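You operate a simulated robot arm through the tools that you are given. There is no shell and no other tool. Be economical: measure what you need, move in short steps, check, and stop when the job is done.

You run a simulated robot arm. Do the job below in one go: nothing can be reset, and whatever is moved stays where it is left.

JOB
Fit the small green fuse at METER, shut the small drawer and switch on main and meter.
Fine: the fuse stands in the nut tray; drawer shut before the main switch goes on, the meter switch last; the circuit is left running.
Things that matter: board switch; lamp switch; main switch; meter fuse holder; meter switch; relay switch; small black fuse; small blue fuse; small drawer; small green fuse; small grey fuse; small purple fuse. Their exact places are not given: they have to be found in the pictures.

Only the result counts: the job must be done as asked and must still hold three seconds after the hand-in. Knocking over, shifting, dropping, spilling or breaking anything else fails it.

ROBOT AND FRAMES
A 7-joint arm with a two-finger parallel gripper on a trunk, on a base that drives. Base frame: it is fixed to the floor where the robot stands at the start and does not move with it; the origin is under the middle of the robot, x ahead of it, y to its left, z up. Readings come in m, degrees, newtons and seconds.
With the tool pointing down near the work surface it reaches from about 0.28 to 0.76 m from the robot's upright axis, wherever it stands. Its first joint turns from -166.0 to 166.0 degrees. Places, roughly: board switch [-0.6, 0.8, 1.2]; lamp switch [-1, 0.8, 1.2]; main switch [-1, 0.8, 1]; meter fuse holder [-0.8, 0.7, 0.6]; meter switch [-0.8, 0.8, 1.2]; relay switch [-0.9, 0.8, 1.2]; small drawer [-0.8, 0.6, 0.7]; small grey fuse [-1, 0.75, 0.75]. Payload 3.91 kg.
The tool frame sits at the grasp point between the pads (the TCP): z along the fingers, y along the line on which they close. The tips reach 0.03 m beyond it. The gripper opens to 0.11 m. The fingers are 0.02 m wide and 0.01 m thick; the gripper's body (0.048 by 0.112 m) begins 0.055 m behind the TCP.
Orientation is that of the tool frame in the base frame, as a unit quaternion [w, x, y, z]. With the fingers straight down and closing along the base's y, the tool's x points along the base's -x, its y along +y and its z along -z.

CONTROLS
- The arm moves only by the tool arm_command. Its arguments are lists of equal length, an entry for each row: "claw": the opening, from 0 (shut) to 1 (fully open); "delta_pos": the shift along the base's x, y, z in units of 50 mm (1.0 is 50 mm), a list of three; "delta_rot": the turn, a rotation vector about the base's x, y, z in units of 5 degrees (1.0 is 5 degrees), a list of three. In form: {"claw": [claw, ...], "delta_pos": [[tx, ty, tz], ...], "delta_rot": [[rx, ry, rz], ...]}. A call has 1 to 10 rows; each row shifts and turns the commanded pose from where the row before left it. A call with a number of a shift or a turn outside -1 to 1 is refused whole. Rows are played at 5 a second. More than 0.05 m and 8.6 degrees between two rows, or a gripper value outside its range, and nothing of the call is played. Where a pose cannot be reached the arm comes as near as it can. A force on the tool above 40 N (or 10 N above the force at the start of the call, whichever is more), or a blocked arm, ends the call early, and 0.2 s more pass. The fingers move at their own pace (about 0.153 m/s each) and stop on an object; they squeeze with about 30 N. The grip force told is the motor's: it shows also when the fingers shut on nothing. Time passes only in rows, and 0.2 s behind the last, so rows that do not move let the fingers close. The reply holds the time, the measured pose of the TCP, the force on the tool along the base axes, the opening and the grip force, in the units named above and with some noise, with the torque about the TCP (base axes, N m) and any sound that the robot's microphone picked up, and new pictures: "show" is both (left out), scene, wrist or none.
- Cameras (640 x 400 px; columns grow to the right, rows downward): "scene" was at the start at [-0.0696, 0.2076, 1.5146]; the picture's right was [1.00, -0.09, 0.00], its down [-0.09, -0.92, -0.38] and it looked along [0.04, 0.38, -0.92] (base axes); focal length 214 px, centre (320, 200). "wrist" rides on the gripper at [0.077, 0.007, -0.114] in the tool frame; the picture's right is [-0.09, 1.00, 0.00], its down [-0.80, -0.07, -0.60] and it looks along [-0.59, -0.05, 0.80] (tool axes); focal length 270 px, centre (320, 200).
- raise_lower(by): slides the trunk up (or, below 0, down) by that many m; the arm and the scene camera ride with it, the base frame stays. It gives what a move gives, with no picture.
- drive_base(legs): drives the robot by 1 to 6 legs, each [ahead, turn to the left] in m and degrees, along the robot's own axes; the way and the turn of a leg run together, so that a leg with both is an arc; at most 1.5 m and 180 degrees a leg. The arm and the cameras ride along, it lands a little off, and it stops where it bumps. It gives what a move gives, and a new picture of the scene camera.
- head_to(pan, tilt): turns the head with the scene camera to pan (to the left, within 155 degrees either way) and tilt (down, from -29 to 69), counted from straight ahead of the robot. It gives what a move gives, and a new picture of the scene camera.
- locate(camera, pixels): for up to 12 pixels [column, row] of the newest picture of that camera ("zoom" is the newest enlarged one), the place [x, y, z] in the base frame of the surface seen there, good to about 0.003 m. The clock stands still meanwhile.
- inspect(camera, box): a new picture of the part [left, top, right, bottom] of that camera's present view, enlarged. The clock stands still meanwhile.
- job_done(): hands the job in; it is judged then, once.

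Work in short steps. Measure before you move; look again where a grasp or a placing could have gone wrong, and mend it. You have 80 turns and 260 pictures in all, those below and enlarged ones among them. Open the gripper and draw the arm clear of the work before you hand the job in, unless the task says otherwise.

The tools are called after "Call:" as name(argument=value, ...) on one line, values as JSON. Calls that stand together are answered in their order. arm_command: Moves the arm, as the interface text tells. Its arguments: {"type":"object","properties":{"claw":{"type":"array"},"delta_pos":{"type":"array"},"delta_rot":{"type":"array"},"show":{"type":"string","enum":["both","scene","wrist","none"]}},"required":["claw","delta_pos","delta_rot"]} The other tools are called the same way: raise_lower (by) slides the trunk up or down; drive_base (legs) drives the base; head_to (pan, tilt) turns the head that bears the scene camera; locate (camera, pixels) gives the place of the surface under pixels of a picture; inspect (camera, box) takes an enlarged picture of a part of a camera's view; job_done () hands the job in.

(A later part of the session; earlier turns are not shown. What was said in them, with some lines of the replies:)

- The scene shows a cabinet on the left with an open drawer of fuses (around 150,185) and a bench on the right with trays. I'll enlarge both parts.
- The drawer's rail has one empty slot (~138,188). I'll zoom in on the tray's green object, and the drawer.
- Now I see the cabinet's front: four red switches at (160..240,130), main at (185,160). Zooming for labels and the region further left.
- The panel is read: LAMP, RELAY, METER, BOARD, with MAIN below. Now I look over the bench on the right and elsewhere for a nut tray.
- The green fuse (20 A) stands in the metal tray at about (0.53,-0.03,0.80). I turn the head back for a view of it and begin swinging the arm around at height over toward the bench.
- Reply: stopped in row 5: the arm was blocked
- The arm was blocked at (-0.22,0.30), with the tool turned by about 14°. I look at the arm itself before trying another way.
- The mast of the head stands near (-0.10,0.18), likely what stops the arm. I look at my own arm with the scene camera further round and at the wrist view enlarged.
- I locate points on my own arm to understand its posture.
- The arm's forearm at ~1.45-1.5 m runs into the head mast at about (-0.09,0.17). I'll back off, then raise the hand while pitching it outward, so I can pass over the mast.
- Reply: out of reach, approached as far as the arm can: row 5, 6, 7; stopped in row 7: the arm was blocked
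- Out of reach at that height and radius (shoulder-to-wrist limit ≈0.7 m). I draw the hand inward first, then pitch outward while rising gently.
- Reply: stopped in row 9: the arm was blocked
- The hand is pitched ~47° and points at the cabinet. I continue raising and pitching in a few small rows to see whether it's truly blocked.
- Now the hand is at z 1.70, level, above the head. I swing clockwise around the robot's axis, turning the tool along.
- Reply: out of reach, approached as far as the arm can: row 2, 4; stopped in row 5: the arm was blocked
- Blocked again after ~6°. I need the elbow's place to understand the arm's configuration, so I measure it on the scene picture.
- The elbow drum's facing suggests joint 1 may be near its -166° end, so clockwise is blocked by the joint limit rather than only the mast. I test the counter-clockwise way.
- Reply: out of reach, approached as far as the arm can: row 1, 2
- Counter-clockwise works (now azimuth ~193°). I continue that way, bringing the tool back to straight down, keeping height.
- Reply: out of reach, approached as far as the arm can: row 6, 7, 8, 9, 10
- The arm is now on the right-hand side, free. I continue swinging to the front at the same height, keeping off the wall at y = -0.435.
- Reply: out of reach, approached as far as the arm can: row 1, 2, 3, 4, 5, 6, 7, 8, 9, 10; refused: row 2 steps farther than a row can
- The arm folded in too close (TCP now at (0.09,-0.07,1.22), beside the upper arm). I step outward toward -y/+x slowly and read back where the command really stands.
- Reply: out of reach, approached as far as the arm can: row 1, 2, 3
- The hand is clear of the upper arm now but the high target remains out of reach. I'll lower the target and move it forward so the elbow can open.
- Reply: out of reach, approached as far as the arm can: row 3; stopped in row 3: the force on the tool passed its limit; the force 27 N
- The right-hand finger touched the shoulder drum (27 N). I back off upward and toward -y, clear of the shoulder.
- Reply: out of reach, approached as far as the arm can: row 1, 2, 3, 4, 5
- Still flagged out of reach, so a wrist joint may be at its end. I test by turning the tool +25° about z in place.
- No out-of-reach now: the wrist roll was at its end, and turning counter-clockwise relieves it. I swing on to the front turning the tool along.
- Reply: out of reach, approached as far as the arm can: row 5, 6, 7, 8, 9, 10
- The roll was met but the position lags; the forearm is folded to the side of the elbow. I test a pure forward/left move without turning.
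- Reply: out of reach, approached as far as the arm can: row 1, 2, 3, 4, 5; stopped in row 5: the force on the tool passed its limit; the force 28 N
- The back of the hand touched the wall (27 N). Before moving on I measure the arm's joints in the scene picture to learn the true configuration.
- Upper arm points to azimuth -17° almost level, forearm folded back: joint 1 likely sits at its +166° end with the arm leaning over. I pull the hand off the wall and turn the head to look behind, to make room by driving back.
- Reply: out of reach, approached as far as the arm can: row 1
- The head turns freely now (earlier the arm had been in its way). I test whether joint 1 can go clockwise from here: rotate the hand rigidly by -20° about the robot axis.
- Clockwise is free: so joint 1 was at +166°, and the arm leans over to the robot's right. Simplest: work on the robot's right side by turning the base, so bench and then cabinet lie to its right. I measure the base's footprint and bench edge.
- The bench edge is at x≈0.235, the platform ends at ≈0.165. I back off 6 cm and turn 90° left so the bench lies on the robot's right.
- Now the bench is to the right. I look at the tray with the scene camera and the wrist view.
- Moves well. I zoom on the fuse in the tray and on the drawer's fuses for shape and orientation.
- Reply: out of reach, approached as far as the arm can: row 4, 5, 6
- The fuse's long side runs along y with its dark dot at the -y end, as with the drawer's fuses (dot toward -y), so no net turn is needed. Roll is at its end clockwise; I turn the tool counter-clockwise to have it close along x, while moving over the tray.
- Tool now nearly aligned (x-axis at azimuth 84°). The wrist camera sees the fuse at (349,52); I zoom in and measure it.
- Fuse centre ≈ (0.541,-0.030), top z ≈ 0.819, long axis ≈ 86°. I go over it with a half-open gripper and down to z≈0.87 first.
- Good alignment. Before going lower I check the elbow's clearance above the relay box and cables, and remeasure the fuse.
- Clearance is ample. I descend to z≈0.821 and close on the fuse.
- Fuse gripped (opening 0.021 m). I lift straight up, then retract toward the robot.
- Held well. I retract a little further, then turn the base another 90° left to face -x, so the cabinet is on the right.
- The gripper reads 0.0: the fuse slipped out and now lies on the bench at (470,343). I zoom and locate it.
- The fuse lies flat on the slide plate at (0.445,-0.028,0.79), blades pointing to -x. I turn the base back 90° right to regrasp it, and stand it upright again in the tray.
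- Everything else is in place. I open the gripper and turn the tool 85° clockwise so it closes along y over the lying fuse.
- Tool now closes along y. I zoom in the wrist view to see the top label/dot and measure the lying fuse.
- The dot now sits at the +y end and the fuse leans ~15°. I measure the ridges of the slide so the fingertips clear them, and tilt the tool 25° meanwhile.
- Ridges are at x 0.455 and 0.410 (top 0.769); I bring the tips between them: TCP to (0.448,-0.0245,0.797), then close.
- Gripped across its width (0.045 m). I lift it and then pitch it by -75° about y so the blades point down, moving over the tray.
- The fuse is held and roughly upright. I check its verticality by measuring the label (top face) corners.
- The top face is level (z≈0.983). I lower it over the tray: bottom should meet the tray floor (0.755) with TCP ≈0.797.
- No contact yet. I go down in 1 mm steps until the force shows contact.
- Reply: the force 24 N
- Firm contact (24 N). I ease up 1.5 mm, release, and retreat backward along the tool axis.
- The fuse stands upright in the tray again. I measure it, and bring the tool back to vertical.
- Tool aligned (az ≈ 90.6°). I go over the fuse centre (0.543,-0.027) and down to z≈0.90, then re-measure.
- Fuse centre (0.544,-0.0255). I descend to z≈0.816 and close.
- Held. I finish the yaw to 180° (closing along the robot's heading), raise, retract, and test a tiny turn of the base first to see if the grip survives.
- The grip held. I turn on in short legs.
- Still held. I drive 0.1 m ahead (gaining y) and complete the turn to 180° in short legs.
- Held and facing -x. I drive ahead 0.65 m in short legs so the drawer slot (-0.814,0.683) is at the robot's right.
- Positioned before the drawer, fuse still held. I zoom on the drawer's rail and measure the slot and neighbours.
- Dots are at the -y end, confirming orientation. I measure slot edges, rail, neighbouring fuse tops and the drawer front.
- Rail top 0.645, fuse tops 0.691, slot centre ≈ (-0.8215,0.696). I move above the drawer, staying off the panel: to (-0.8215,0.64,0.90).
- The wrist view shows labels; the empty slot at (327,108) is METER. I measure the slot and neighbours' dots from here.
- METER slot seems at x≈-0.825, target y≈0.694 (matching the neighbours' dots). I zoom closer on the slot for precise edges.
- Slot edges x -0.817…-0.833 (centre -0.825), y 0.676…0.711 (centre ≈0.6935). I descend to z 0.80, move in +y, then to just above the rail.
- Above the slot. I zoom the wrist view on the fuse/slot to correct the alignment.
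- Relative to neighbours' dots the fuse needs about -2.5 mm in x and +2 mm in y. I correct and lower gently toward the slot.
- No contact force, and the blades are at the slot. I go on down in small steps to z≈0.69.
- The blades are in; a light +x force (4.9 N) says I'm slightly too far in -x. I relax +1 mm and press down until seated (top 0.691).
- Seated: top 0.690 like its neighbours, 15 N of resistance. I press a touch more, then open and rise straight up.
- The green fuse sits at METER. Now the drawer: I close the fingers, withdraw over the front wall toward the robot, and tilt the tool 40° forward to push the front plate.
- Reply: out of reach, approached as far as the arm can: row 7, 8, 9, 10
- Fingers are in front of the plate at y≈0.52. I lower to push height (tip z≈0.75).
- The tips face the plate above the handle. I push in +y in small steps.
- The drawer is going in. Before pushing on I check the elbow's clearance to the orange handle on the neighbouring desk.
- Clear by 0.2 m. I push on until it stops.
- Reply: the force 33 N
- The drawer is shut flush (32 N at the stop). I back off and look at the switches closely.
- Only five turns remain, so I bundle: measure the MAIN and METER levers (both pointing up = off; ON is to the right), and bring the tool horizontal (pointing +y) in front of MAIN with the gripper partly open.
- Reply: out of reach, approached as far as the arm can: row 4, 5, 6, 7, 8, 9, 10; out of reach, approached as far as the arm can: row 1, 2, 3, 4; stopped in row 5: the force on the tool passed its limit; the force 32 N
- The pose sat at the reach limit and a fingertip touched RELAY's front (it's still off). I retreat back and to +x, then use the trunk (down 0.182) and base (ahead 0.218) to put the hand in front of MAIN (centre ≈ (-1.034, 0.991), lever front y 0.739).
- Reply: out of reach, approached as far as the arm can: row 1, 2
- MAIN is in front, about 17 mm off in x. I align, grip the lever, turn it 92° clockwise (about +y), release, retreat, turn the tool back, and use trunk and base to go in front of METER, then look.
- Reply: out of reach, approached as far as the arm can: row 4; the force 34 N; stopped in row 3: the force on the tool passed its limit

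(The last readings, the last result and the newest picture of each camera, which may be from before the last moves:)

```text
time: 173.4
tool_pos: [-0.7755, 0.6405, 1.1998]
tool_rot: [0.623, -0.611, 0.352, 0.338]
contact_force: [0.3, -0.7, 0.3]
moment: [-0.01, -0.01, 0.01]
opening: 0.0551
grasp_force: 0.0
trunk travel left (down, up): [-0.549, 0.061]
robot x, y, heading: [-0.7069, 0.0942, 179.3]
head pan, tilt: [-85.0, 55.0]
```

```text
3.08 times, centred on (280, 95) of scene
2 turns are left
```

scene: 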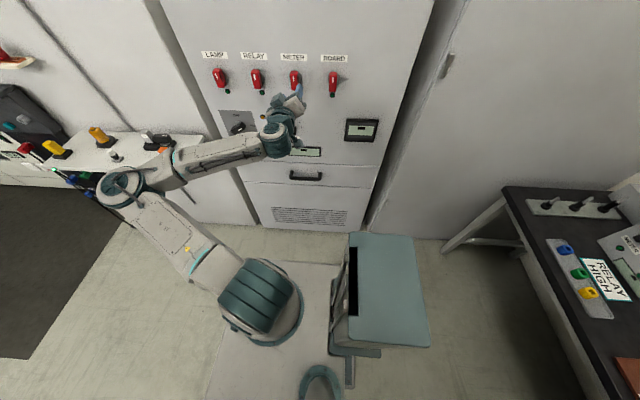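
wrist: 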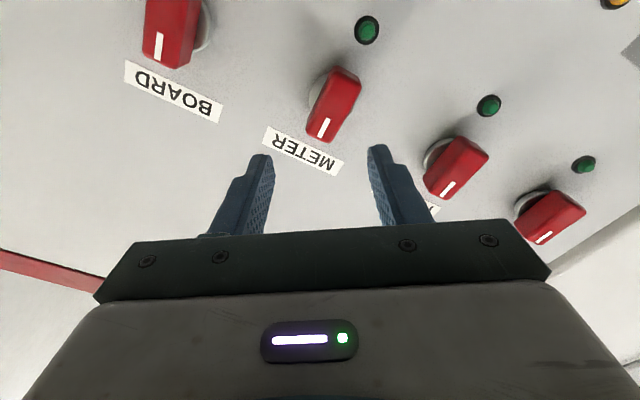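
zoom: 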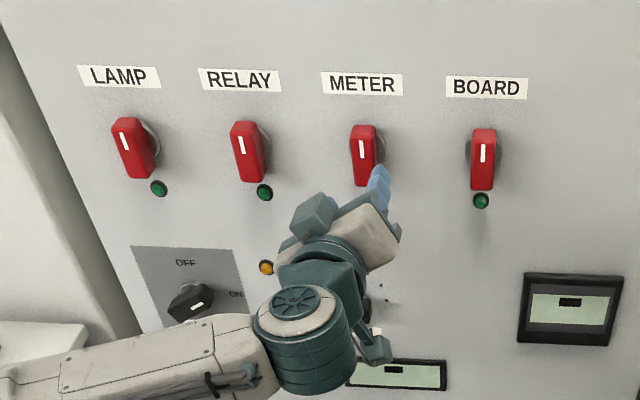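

MAIN turned only ~59° before a side-force stop (lever settled around pivot (-1.0334,0.989)). I go back, re-grip it at that angle and finish the turn in short calls, then do METER the same way (pivot ≈ (-0.775,1.192)), releasing and retreating each time.

Call:
arm_command(claw=[0.5, 0.5, 0.5, 0.5, 0.5, 0.5, 0.5, 0.5, 0.5, 0.5], delta_pos=[[0, 0, 0], [0, 0, 0], [0, 0, 0], [0, 0, 0], [0, 0, 0], [0, 0, 0], [0, 0, 0], [0, 0, 0], [0, 0, 0], [0, 0, 0]], delta_rot=[[0, 1, 0], [0, 1, 0], [0, 1, 0], [0, 1, 0], [0, 1, 0], [0, 1, 0], [0, 1, 0], [0, 1, 0], [0, 1, 0], [0, 1, 0]], show="none")

Call:
arm_command(claw=[0.5, 0.5, 0.5, 0.5, 0.5, 0.5, 0.5, 0.5, 0.5], delta_pos=[[0, 0, 0], [0, 0, 0], [0, 0, 0], [0, 0, 0], [0, 0, 0], [0, 0, 0], [0, 0, 0], [0, 0, 0], [0, 0, 0]], delta_rot=[[0, 1, 0], [0, 1, 0], [0, 1, 0], [0, 1, 0], [0, 1, 0], [0, 1, 0], [0, 1, 0], [0, 1, 0], [0, 0.4, 0]], show="none")

Call:
raise_lower(by=-0.2098)

Call:
drive_base(legs=[[0.258, 0]])

Call:
arm_command(claw=[0.5, 0.5, 0.5, 0.5, 0, 0, 0, 0], delta_pos=[[0, 0.5, 0], [0, 0.5, 0], [0, 0.5, 0], [0, 0.4, 0], [0, 0, 0], [0, 0, 0], [0, 0, 0], [0, 0, 0]], delta_rot=[[0, 0, 0], [0, 0, 0], [0, 0, 0], [0, 0, 0], [0, 0, 0], [0, 0, 0], [0, 0, 0], [0, 0, 0]], show="none")

Call:
arm_command(claw=[0, 0], delta_pos=[[0, 0, 0], [0, 0, 0]], delta_rot=[[0, 1, 0], [0, 1, 0]], show="none")

Call:
arm_command(claw=[0, 0], delta_pos=[[0, 0, 0], [0, 0, 0]], delta_rot=[[0, 1, 0], [0, 1, 0]], show="none")

Call:
arm_command(claw=[0, 0], delta_pos=[[0, 0, 0], [0, 0, 0]], delta_rot=[[0, 1, 0], [0, 1, 0]], show="none")

Call:
arm_command(claw=[0, 0], delta_pos=[[0, 0, 0], [0, 0, 0]], delta_rot=[[0, 1, 0], [0, 1, 0]], show="none")

Call:
arm_command(claw=[0.5, 0.5, 0.5, 0.5, 0.5, 0.5], delta_pos=[[0, 0, 0], [0, 0, 0], [0, 0, 0], [0, -0.6, 0], [0, -0.7, 0], [0, -0.6, 0]], delta_rot=[[0, 0, 0], [0, 0, 0], [0, 0, 0], [0, 0, 0], [0, 0, 0], [0, 0, 0]], show="wrist")

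Call:
arm_command(claw=[0.5, 0.5, 0.5, 0.5, 0.5, 0.5, 0.5, 0.5, 0.5, 0.5], delta_pos=[[0, 0, 0], [0, 0, 0], [0, 0, 0], [0, 0, 0], [0, 0, 0], [0, 0, 0], [0, 0, 0], [0, 0, 0], [0, 0, 0], [0, 0, 0]], delta_rot=[[0, -1, 0], [0, -1, 0], [0, -1, 0], [0, -1, 0], [0, -1, 0], [0, -1, 0], [0, -1, 0], [0, -1, 0], [0, -1, 0], [0, -1, 0]], show="none")

Call:
arm_command(claw=[0.5, 0.5, 0.5, 0.5, 0.5, 0.5, 0.5, 0.5, 0.5], delta_pos=[[0, 0, 0], [0, 0, 0], [0, 0, 0], [0, 0, 0], [0, 0, 0], [0, 0, 0], [0, 0, 0], [0, 0, 0], [0, 0, 0]], delta_rot=[[0, -1, 0], [0, -1, 0], [0, -1, 0], [0, -1, 0], [0, -1, 0], [0, -1, 0], [0, -1, 0], [0, -1, 0], [0, -1, 0]], show="wrist")

Call:
raise_lower(by=0.203)

Call:
drive_base(legs=[[-0.2584, 0]])

Call:
arm_command(claw=[0.5, 0.5, 0.5, 0.5, 0, 0, 0, 0], delta_pos=[[0, 0.5, 0], [0, 0.5, 0], [0, 0.5, 0], [0, 0.4, 0], [0, 0, 0], [0, 0, 0], [0, 0, 0], [0, 0, 0]], delta_rot=[[0, 0, 0], [0, 0, 0], [0, 0, 0], [0, 0, 0], [0, 0, 0], [0, 0, 0], [0, 0, 0], [0, 0, 0]], show="wrist")

Call:
arm_command(claw=[0, 0, 0], delta_pos=[[0, 0, 0], [0, 0, 0], [0, 0, 0]], delta_rot=[[0, 1, 0], [0, 1, 0], [0, 1, 0]], show="none")

Call:
arm_command(claw=[0, 0, 0], delta_pos=[[0, 0, 0], [0, 0, 0], [0, 0, 0]], delta_rot=[[0, 1, 0], [0, 1, 0], [0, 1, 0]], show="none")

Call:
arm_command(claw=[0, 0, 0], delta_pos=[[0, 0, 0], [0, 0, 0], [0, 0, 0]], delta_rot=[[0, 1, 0], [0, 1, 0], [0, 1, 0]], show="none")

```text
time: 175.6
tool_pos: [-0.7755, 0.6412, 1.1989]
tool_rot: [0.415, -0.409, 0.583, 0.566]
contact_force: [-0.7, -0.3, 0.2]
moment: [0.02, -0.02, -0.01]
opening: 0.0551
grasp_force: 0.2
trunk travel left (down, up): [-0.549, 0.061]
robot x, y, heading: [-0.7057, 0.0932, 178.9]
head pan, tilt: [-85.0, 55.0]
```

```text
time: 177.6
tool_pos: [-0.7751, 0.641, 1.1982]
tool_rot: [0.179, -0.18, 0.692, 0.675]
contact_force: [-0.7, 0.7, 0.2]
moment: [0.02, -0.01, 0.0]
opening: 0.0548
grasp_force: 0.0
trunk travel left (down, up): [-0.549, 0.061]
robot x, y, heading: [-0.7069, 0.0918, 179.3]
head pan, tilt: [-85.0, 55.0]
```

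```text
time: 179.8
tool_pos: [-0.774, 0.6413, 0.9891]
tool_rot: [0.18, -0.18, 0.692, 0.675]
contact_force: [1.1, 0.3, -1.2]
moment: [0.03, -0.03, 0.06]
opening: 0.055
grasp_force: 0.1
trunk travel left (down, up): [-0.339, 0.271]
robot x, y, heading: [-0.7082, 0.0954, 179.4]
head pan, tilt: [-85.0, 55.0]
```

```text
time: 181.7
tool_pos: [-1.0295, 0.6456, 0.9887]
tool_rot: [0.182, -0.179, 0.693, 0.675]
contact_force: [0.1, 0.2, 0.4]
moment: [0.03, 0.01, 0.03]
opening: 0.055
grasp_force: 0.1
trunk travel left (down, up): [-0.339, 0.271]
robot x, y, heading: [-0.9667, 0.1004, 178.8]
head pan, tilt: [-85.0, 55.0]
```

scene: 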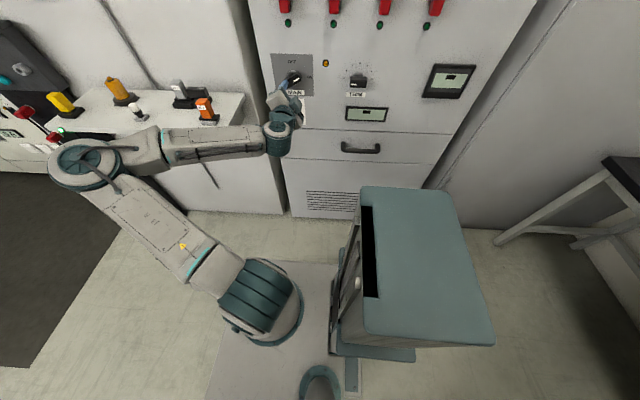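

```text
time: 183.5
tool_pos: [-1.032, 0.741, 0.9903]
tool_rot: [0.181, -0.181, 0.691, 0.676]
contact_force: [-5.9, 12.1, 18.4]
moment: [0.96, 0.14, -0.24]
opening: 0.0416
grasp_force: 45.1
trunk travel left (down, up): [-0.339, 0.271]
robot x, y, heading: [-0.9645, 0.0981, 178.9]
head pan, tilt: [-85.0, 55.0]
```

```text
time: 184.1
tool_pos: [-1.0312, 0.7406, 0.9881]
tool_rot: [0.119, -0.119, 0.706, 0.687]
contact_force: [-5.5, 8.8, 14.9]
moment: [0.62, 0.2, 0.08]
opening: 0.0418
grasp_force: 45.0
trunk travel left (down, up): [-0.339, 0.271]
robot x, y, heading: [-0.9648, 0.0969, 178.8]
head pan, tilt: [-85.0, 55.0]
```

```text
time: 184.7
tool_pos: [-1.0306, 0.7416, 0.9871]
tool_rot: [0.058, -0.06, 0.715, 0.695]
contact_force: [-5.5, 6.1, 5.5]
moment: [0.26, 0.09, 0.99]
opening: 0.0417
grasp_force: 45.2
trunk travel left (down, up): [-0.339, 0.271]
robot x, y, heading: [-0.9637, 0.0982, 179.0]
head pan, tilt: [-85.0, 55.0]
```

```text
time: 185.3
tool_pos: [-1.0298, 0.7404, 0.9855]
tool_rot: [-0.006, -0.001, 0.718, 0.696]
contact_force: [-4.8, 1.2, -8.6]
moment: [-0.01, -0.05, 1.06]
opening: 0.0415
grasp_force: 44.8
trunk travel left (down, up): [-0.339, 0.271]
robot x, y, heading: [-0.9629, 0.0961, 179.0]
head pan, tilt: [-85.0, 55.0]
```

```text
time: 185.9
tool_pos: [-1.0283, 0.7411, 0.9847]
tool_rot: [-0.065, 0.063, 0.717, 0.692]
contact_force: [-0.5, -11.6, -29.7]
moment: [-0.92, -0.73, 0.36]
opening: 0.0412
grasp_force: 44.9
trunk travel left (down, up): [-0.339, 0.271]
robot x, y, heading: [-0.968, 0.0982, 178.8]
head pan, tilt: [-85.0, 55.0]
```

```text
time: 187.3
tool_pos: [-1.0282, 0.6432, 0.989]
tool_rot: [-0.067, 0.062, 0.713, 0.695]
contact_force: [0.1, 0.8, 0.5]
moment: [-0.02, 0.03, -0.03]
opening: 0.0549
grasp_force: 0.1
trunk travel left (down, up): [-0.339, 0.271]
robot x, y, heading: [-0.9622, 0.0941, 179.2]
head pan, tilt: [-85.0, 55.0]
```

wrist: 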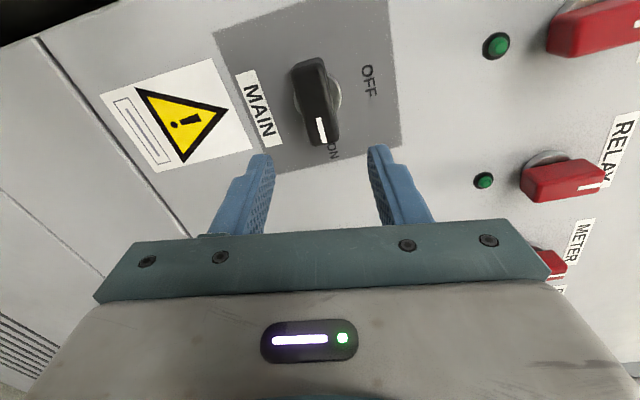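

```text
time: 189.5
tool_pos: [-1.0293, 0.6453, 0.9894]
tool_rot: [0.243, -0.239, 0.674, 0.655]
contact_force: [0.0, -0.8, -0.2]
moment: [0.0, 0.02, 0.06]
opening: 0.0549
grasp_force: 0.2
trunk travel left (down, up): [-0.339, 0.271]
robot x, y, heading: [-0.9635, 0.0988, 178.9]
head pan, tilt: [-85.0, 55.0]
```

```text
time: 191.5
tool_pos: [-1.0291, 0.6465, 0.9887]
tool_rot: [0.481, -0.47, 0.532, 0.515]
contact_force: [-0.1, -0.8, -0.4]
moment: [-0.02, 0.03, -0.04]
opening: 0.0548
grasp_force: 0.0
trunk travel left (down, up): [-0.339, 0.271]
robot x, y, heading: [-0.9653, 0.0993, 178.9]
head pan, tilt: [-85.0, 55.0]
```

wrist: 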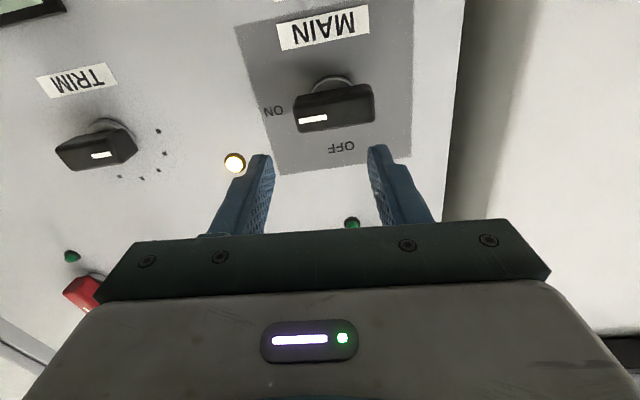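

```text
time: 193.7
tool_pos: [-1.0305, 0.6461, 1.1909]
tool_rot: [0.481, -0.471, 0.531, 0.515]
contact_force: [-1.0, 0.7, 0.1]
moment: [-0.04, -0.01, -0.01]
opening: 0.0552
grasp_force: 0.1
trunk travel left (down, up): [-0.542, 0.068]
robot x, y, heading: [-0.9663, 0.0964, 179.0]
head pan, tilt: [-85.0, 55.0]
```

```text
time: 195.5
tool_pos: [-0.7683, 0.6408, 1.1917]
tool_rot: [0.482, -0.468, 0.533, 0.514]
contact_force: [0.0, 0.2, 0.6]
moment: [-0.01, 0.0, 0.01]
opening: 0.055
grasp_force: 0.1
trunk travel left (down, up): [-0.542, 0.068]
robot x, y, heading: [-0.7082, 0.0915, 178.8]
head pan, tilt: [-85.0, 55.0]
```

scene: 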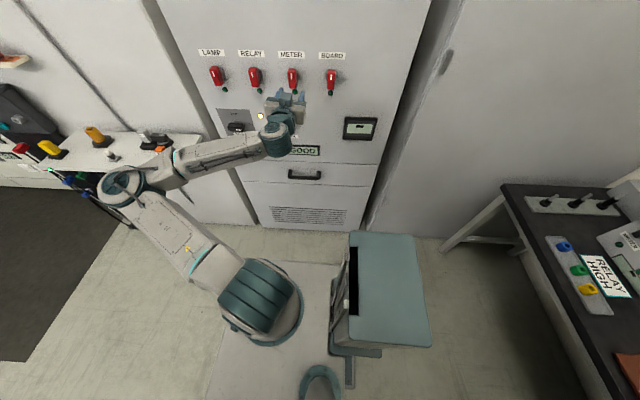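

```text
time: 197.3
tool_pos: [-0.7782, 0.7363, 1.1949]
tool_rot: [0.48, -0.474, 0.531, 0.513]
contact_force: [-33.5, 5.1, 11.4]
moment: [0.9, 0.18, 1.57]
opening: 0.0263
grasp_force: 44.4
trunk travel left (down, up): [-0.542, 0.068]
robot x, y, heading: [-0.7029, 0.0895, 179.2]
head pan, tilt: [-85.0, 55.0]
```

wrist: 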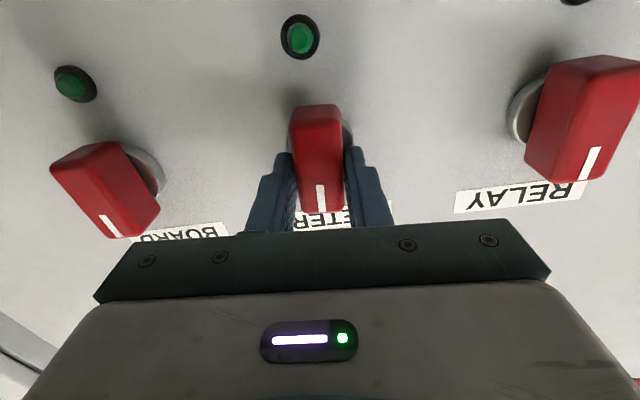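

```text
time: 198.1
tool_pos: [-0.7782, 0.7346, 1.1951]
tool_rot: [0.406, -0.402, 0.588, 0.572]
contact_force: [-31.8, 8.0, 27.1]
moment: [-0.17, 0.17, 1.97]
opening: 0.0266
grasp_force: 45.5
trunk travel left (down, up): [-0.542, 0.068]
robot x, y, heading: [-0.7073, 0.0904, 179.4]
head pan, tilt: [-85.0, 55.0]
```

```text
time: 198.9
tool_pos: [-0.7755, 0.7362, 1.1932]
tool_rot: [0.326, -0.323, 0.636, 0.62]
contact_force: [-31.4, 3.7, 24.7]
moment: [1.12, 0.18, 1.67]
opening: 0.0262
grasp_force: 44.7
trunk travel left (down, up): [-0.542, 0.068]
robot x, y, heading: [-0.7061, 0.0964, 178.9]
head pan, tilt: [-85.0, 55.0]
```

```text
time: 199.7
tool_pos: [-0.7753, 0.7353, 1.1935]
tool_rot: [0.239, -0.241, 0.674, 0.657]
contact_force: [-29.4, 3.0, 20.4]
moment: [1.67, 0.19, 0.85]
opening: 0.0265
grasp_force: 45.5
trunk travel left (down, up): [-0.542, 0.068]
robot x, y, heading: [-0.7087, 0.0941, 179.1]
head pan, tilt: [-85.0, 55.0]
```

Call:
arm_command(claw=[0, 0, 0], delta_pos=[[0, 0, 0], [0, 0, 0], [0, 0, 0]], delta_rot=[[0, 1, 0], [0, 1, 0], [0, 1, 0]], show="none")

Call:
arm_command(claw=[0, 0, 0], delta_pos=[[0, 0, 0], [0, 0, 0], [0, 0, 0]], delta_rot=[[0, 1, 0], [0, 1, 0], [0, 1, 0]], show="none")

Call:
arm_command(claw=[0, 0, 0], delta_pos=[[0, 0, 0], [0, 0, 0], [0, 0, 0]], delta_rot=[[0, 1, 0], [0, 1, 0], [0, 1, 0]], show="none")

Call:
arm_command(claw=[0, 0], delta_pos=[[0, 0, 0], [0, 0, 0]], delta_rot=[[0, 1, 0], [0, 1, 0]], show="wrist")

Call:
arm_command(claw=[0.5, 0.5, 0.5, 0.5, 0.5, 0.5], delta_pos=[[0, 0, 0], [0, 0, 0], [0, 0, 0], [0, -0.6, 0], [0, -0.7, 0], [0, -0.6, 0]], delta_rot=[[0, 0, 0], [0, 0, 0], [0, 0, 0], [0, 0, 0], [0, 0, 0], [0, 0, 0]], show="both")

Call:
inspect(camera="scene", box=[190, 30, 370, 160])

Call:
inspect(camera="wrist", box=[200, 20, 440, 200])

```text
time: 200.5
tool_pos: [-0.7743, 0.7344, 1.1926]
tool_rot: [0.15, -0.153, 0.701, 0.68]
contact_force: [-25.9, 1.1, 16.7]
moment: [1.51, 0.17, 0.53]
opening: 0.0264
grasp_force: 45.2
trunk travel left (down, up): [-0.542, 0.068]
robot x, y, heading: [-0.7079, 0.0921, 179.1]
head pan, tilt: [-85.0, 55.0]
```

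```text
time: 201.3
tool_pos: [-0.7738, 0.7355, 1.1914]
tool_rot: [0.057, -0.063, 0.717, 0.692]
contact_force: [-25.2, 0.9, 5.1]
moment: [1.14, 0.06, 1.09]
opening: 0.0265
grasp_force: 44.6
trunk travel left (down, up): [-0.542, 0.068]
robot x, y, heading: [-0.7084, 0.0916, 178.8]
head pan, tilt: [-85.0, 55.0]
```

```text
time: 202.1
tool_pos: [-0.7719, 0.7355, 1.1889]
tool_rot: [-0.034, 0.029, 0.719, 0.693]
contact_force: [-22.7, -10.1, -10.5]
moment: [0.91, -1.02, 1.24]
opening: 0.0271
grasp_force: 45.1
trunk travel left (down, up): [-0.542, 0.068]
robot x, y, heading: [-0.7102, 0.0949, 179.2]
head pan, tilt: [-85.0, 55.0]
```

```text
time: 202.7
tool_pos: [-0.771, 0.7358, 1.1898]
tool_rot: [-0.096, 0.092, 0.714, 0.688]
contact_force: [-18.0, -15.8, -22.3]
moment: [0.68, -1.33, 0.74]
opening: 0.0311
grasp_force: 45.0
trunk travel left (down, up): [-0.542, 0.068]
robot x, y, heading: [-0.7062, 0.0913, 179.1]
head pan, tilt: [-85.0, 55.0]
```

wrist: 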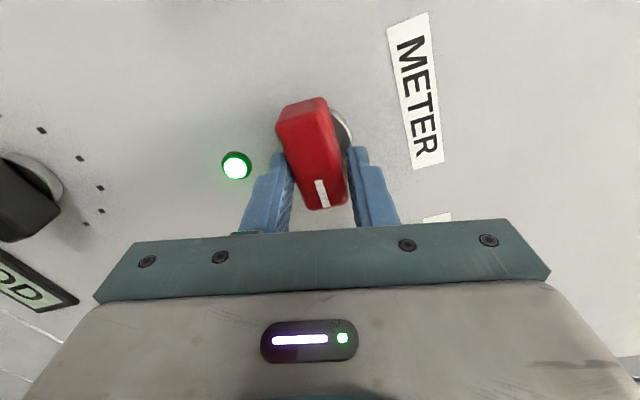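

```text
time: 204.1
tool_pos: [-0.77, 0.6411, 1.192]
tool_rot: [-0.097, 0.092, 0.711, 0.69]
contact_force: [-0.7, -1.2, 0.6]
moment: [-0.02, -0.05, -0.01]
opening: 0.0553
grasp_force: 0.0
trunk travel left (down, up): [-0.542, 0.068]
robot x, y, heading: [-0.7055, 0.0896, 178.5]
head pan, tilt: [-85.0, 55.0]
```

scene: 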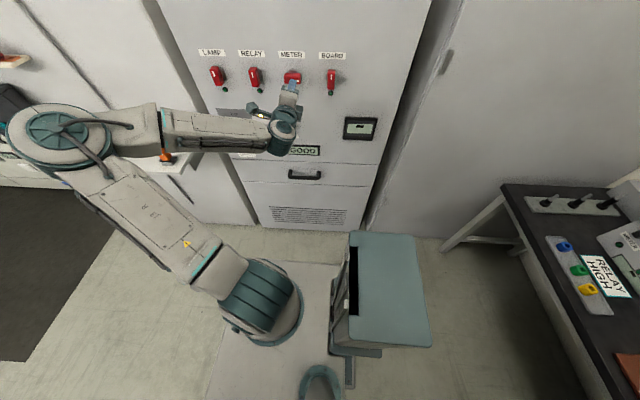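
wrist: 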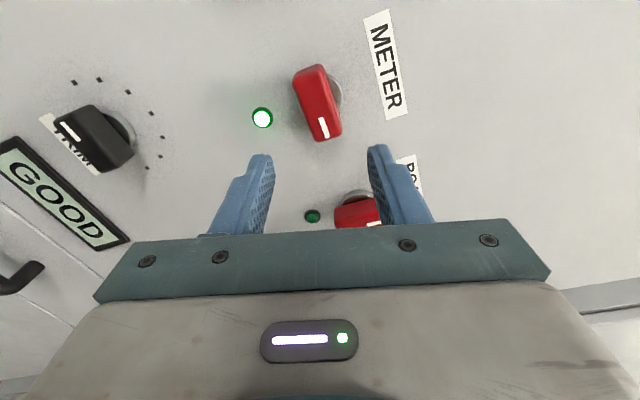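

```text
3.08 times, centred on (280, 95) of scene
```

zoom: 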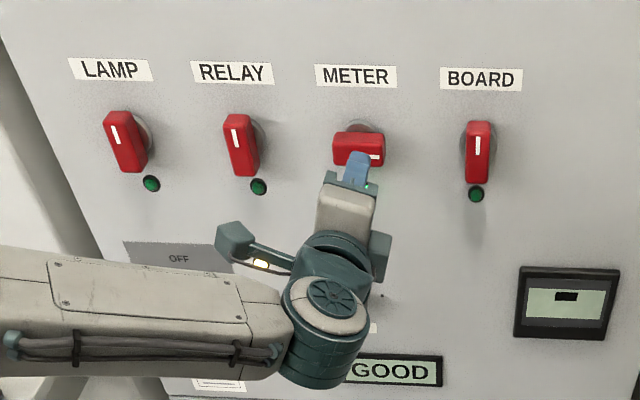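

```text
2.22 times, centred on (320, 110) of wrist
1 turns are left
```

zoom: 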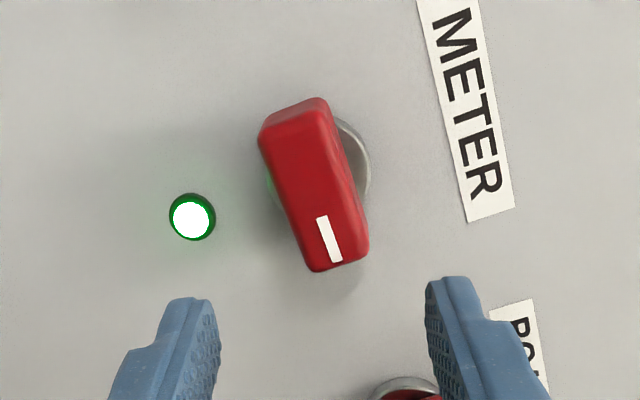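

The amber main lamp and the green METER lamp are lit, and the display reads GOOD. The gripper is open and clear of the levers, so I hand the job in.

Call:
job_done()

```text
The job is handed in.
```

The green fuse is fitted at METER, the drawer is shut, and main and then meter were switched on. Both lamps are lit and the display reads GOOD.

On the way the fuse slipped out of the gripper while the base was turning and dropped onto the bench. I stood it back in its tray, picked it up again, and then fitted it. A fingertip also pressed the front of the RELAY lever, which stayed off.
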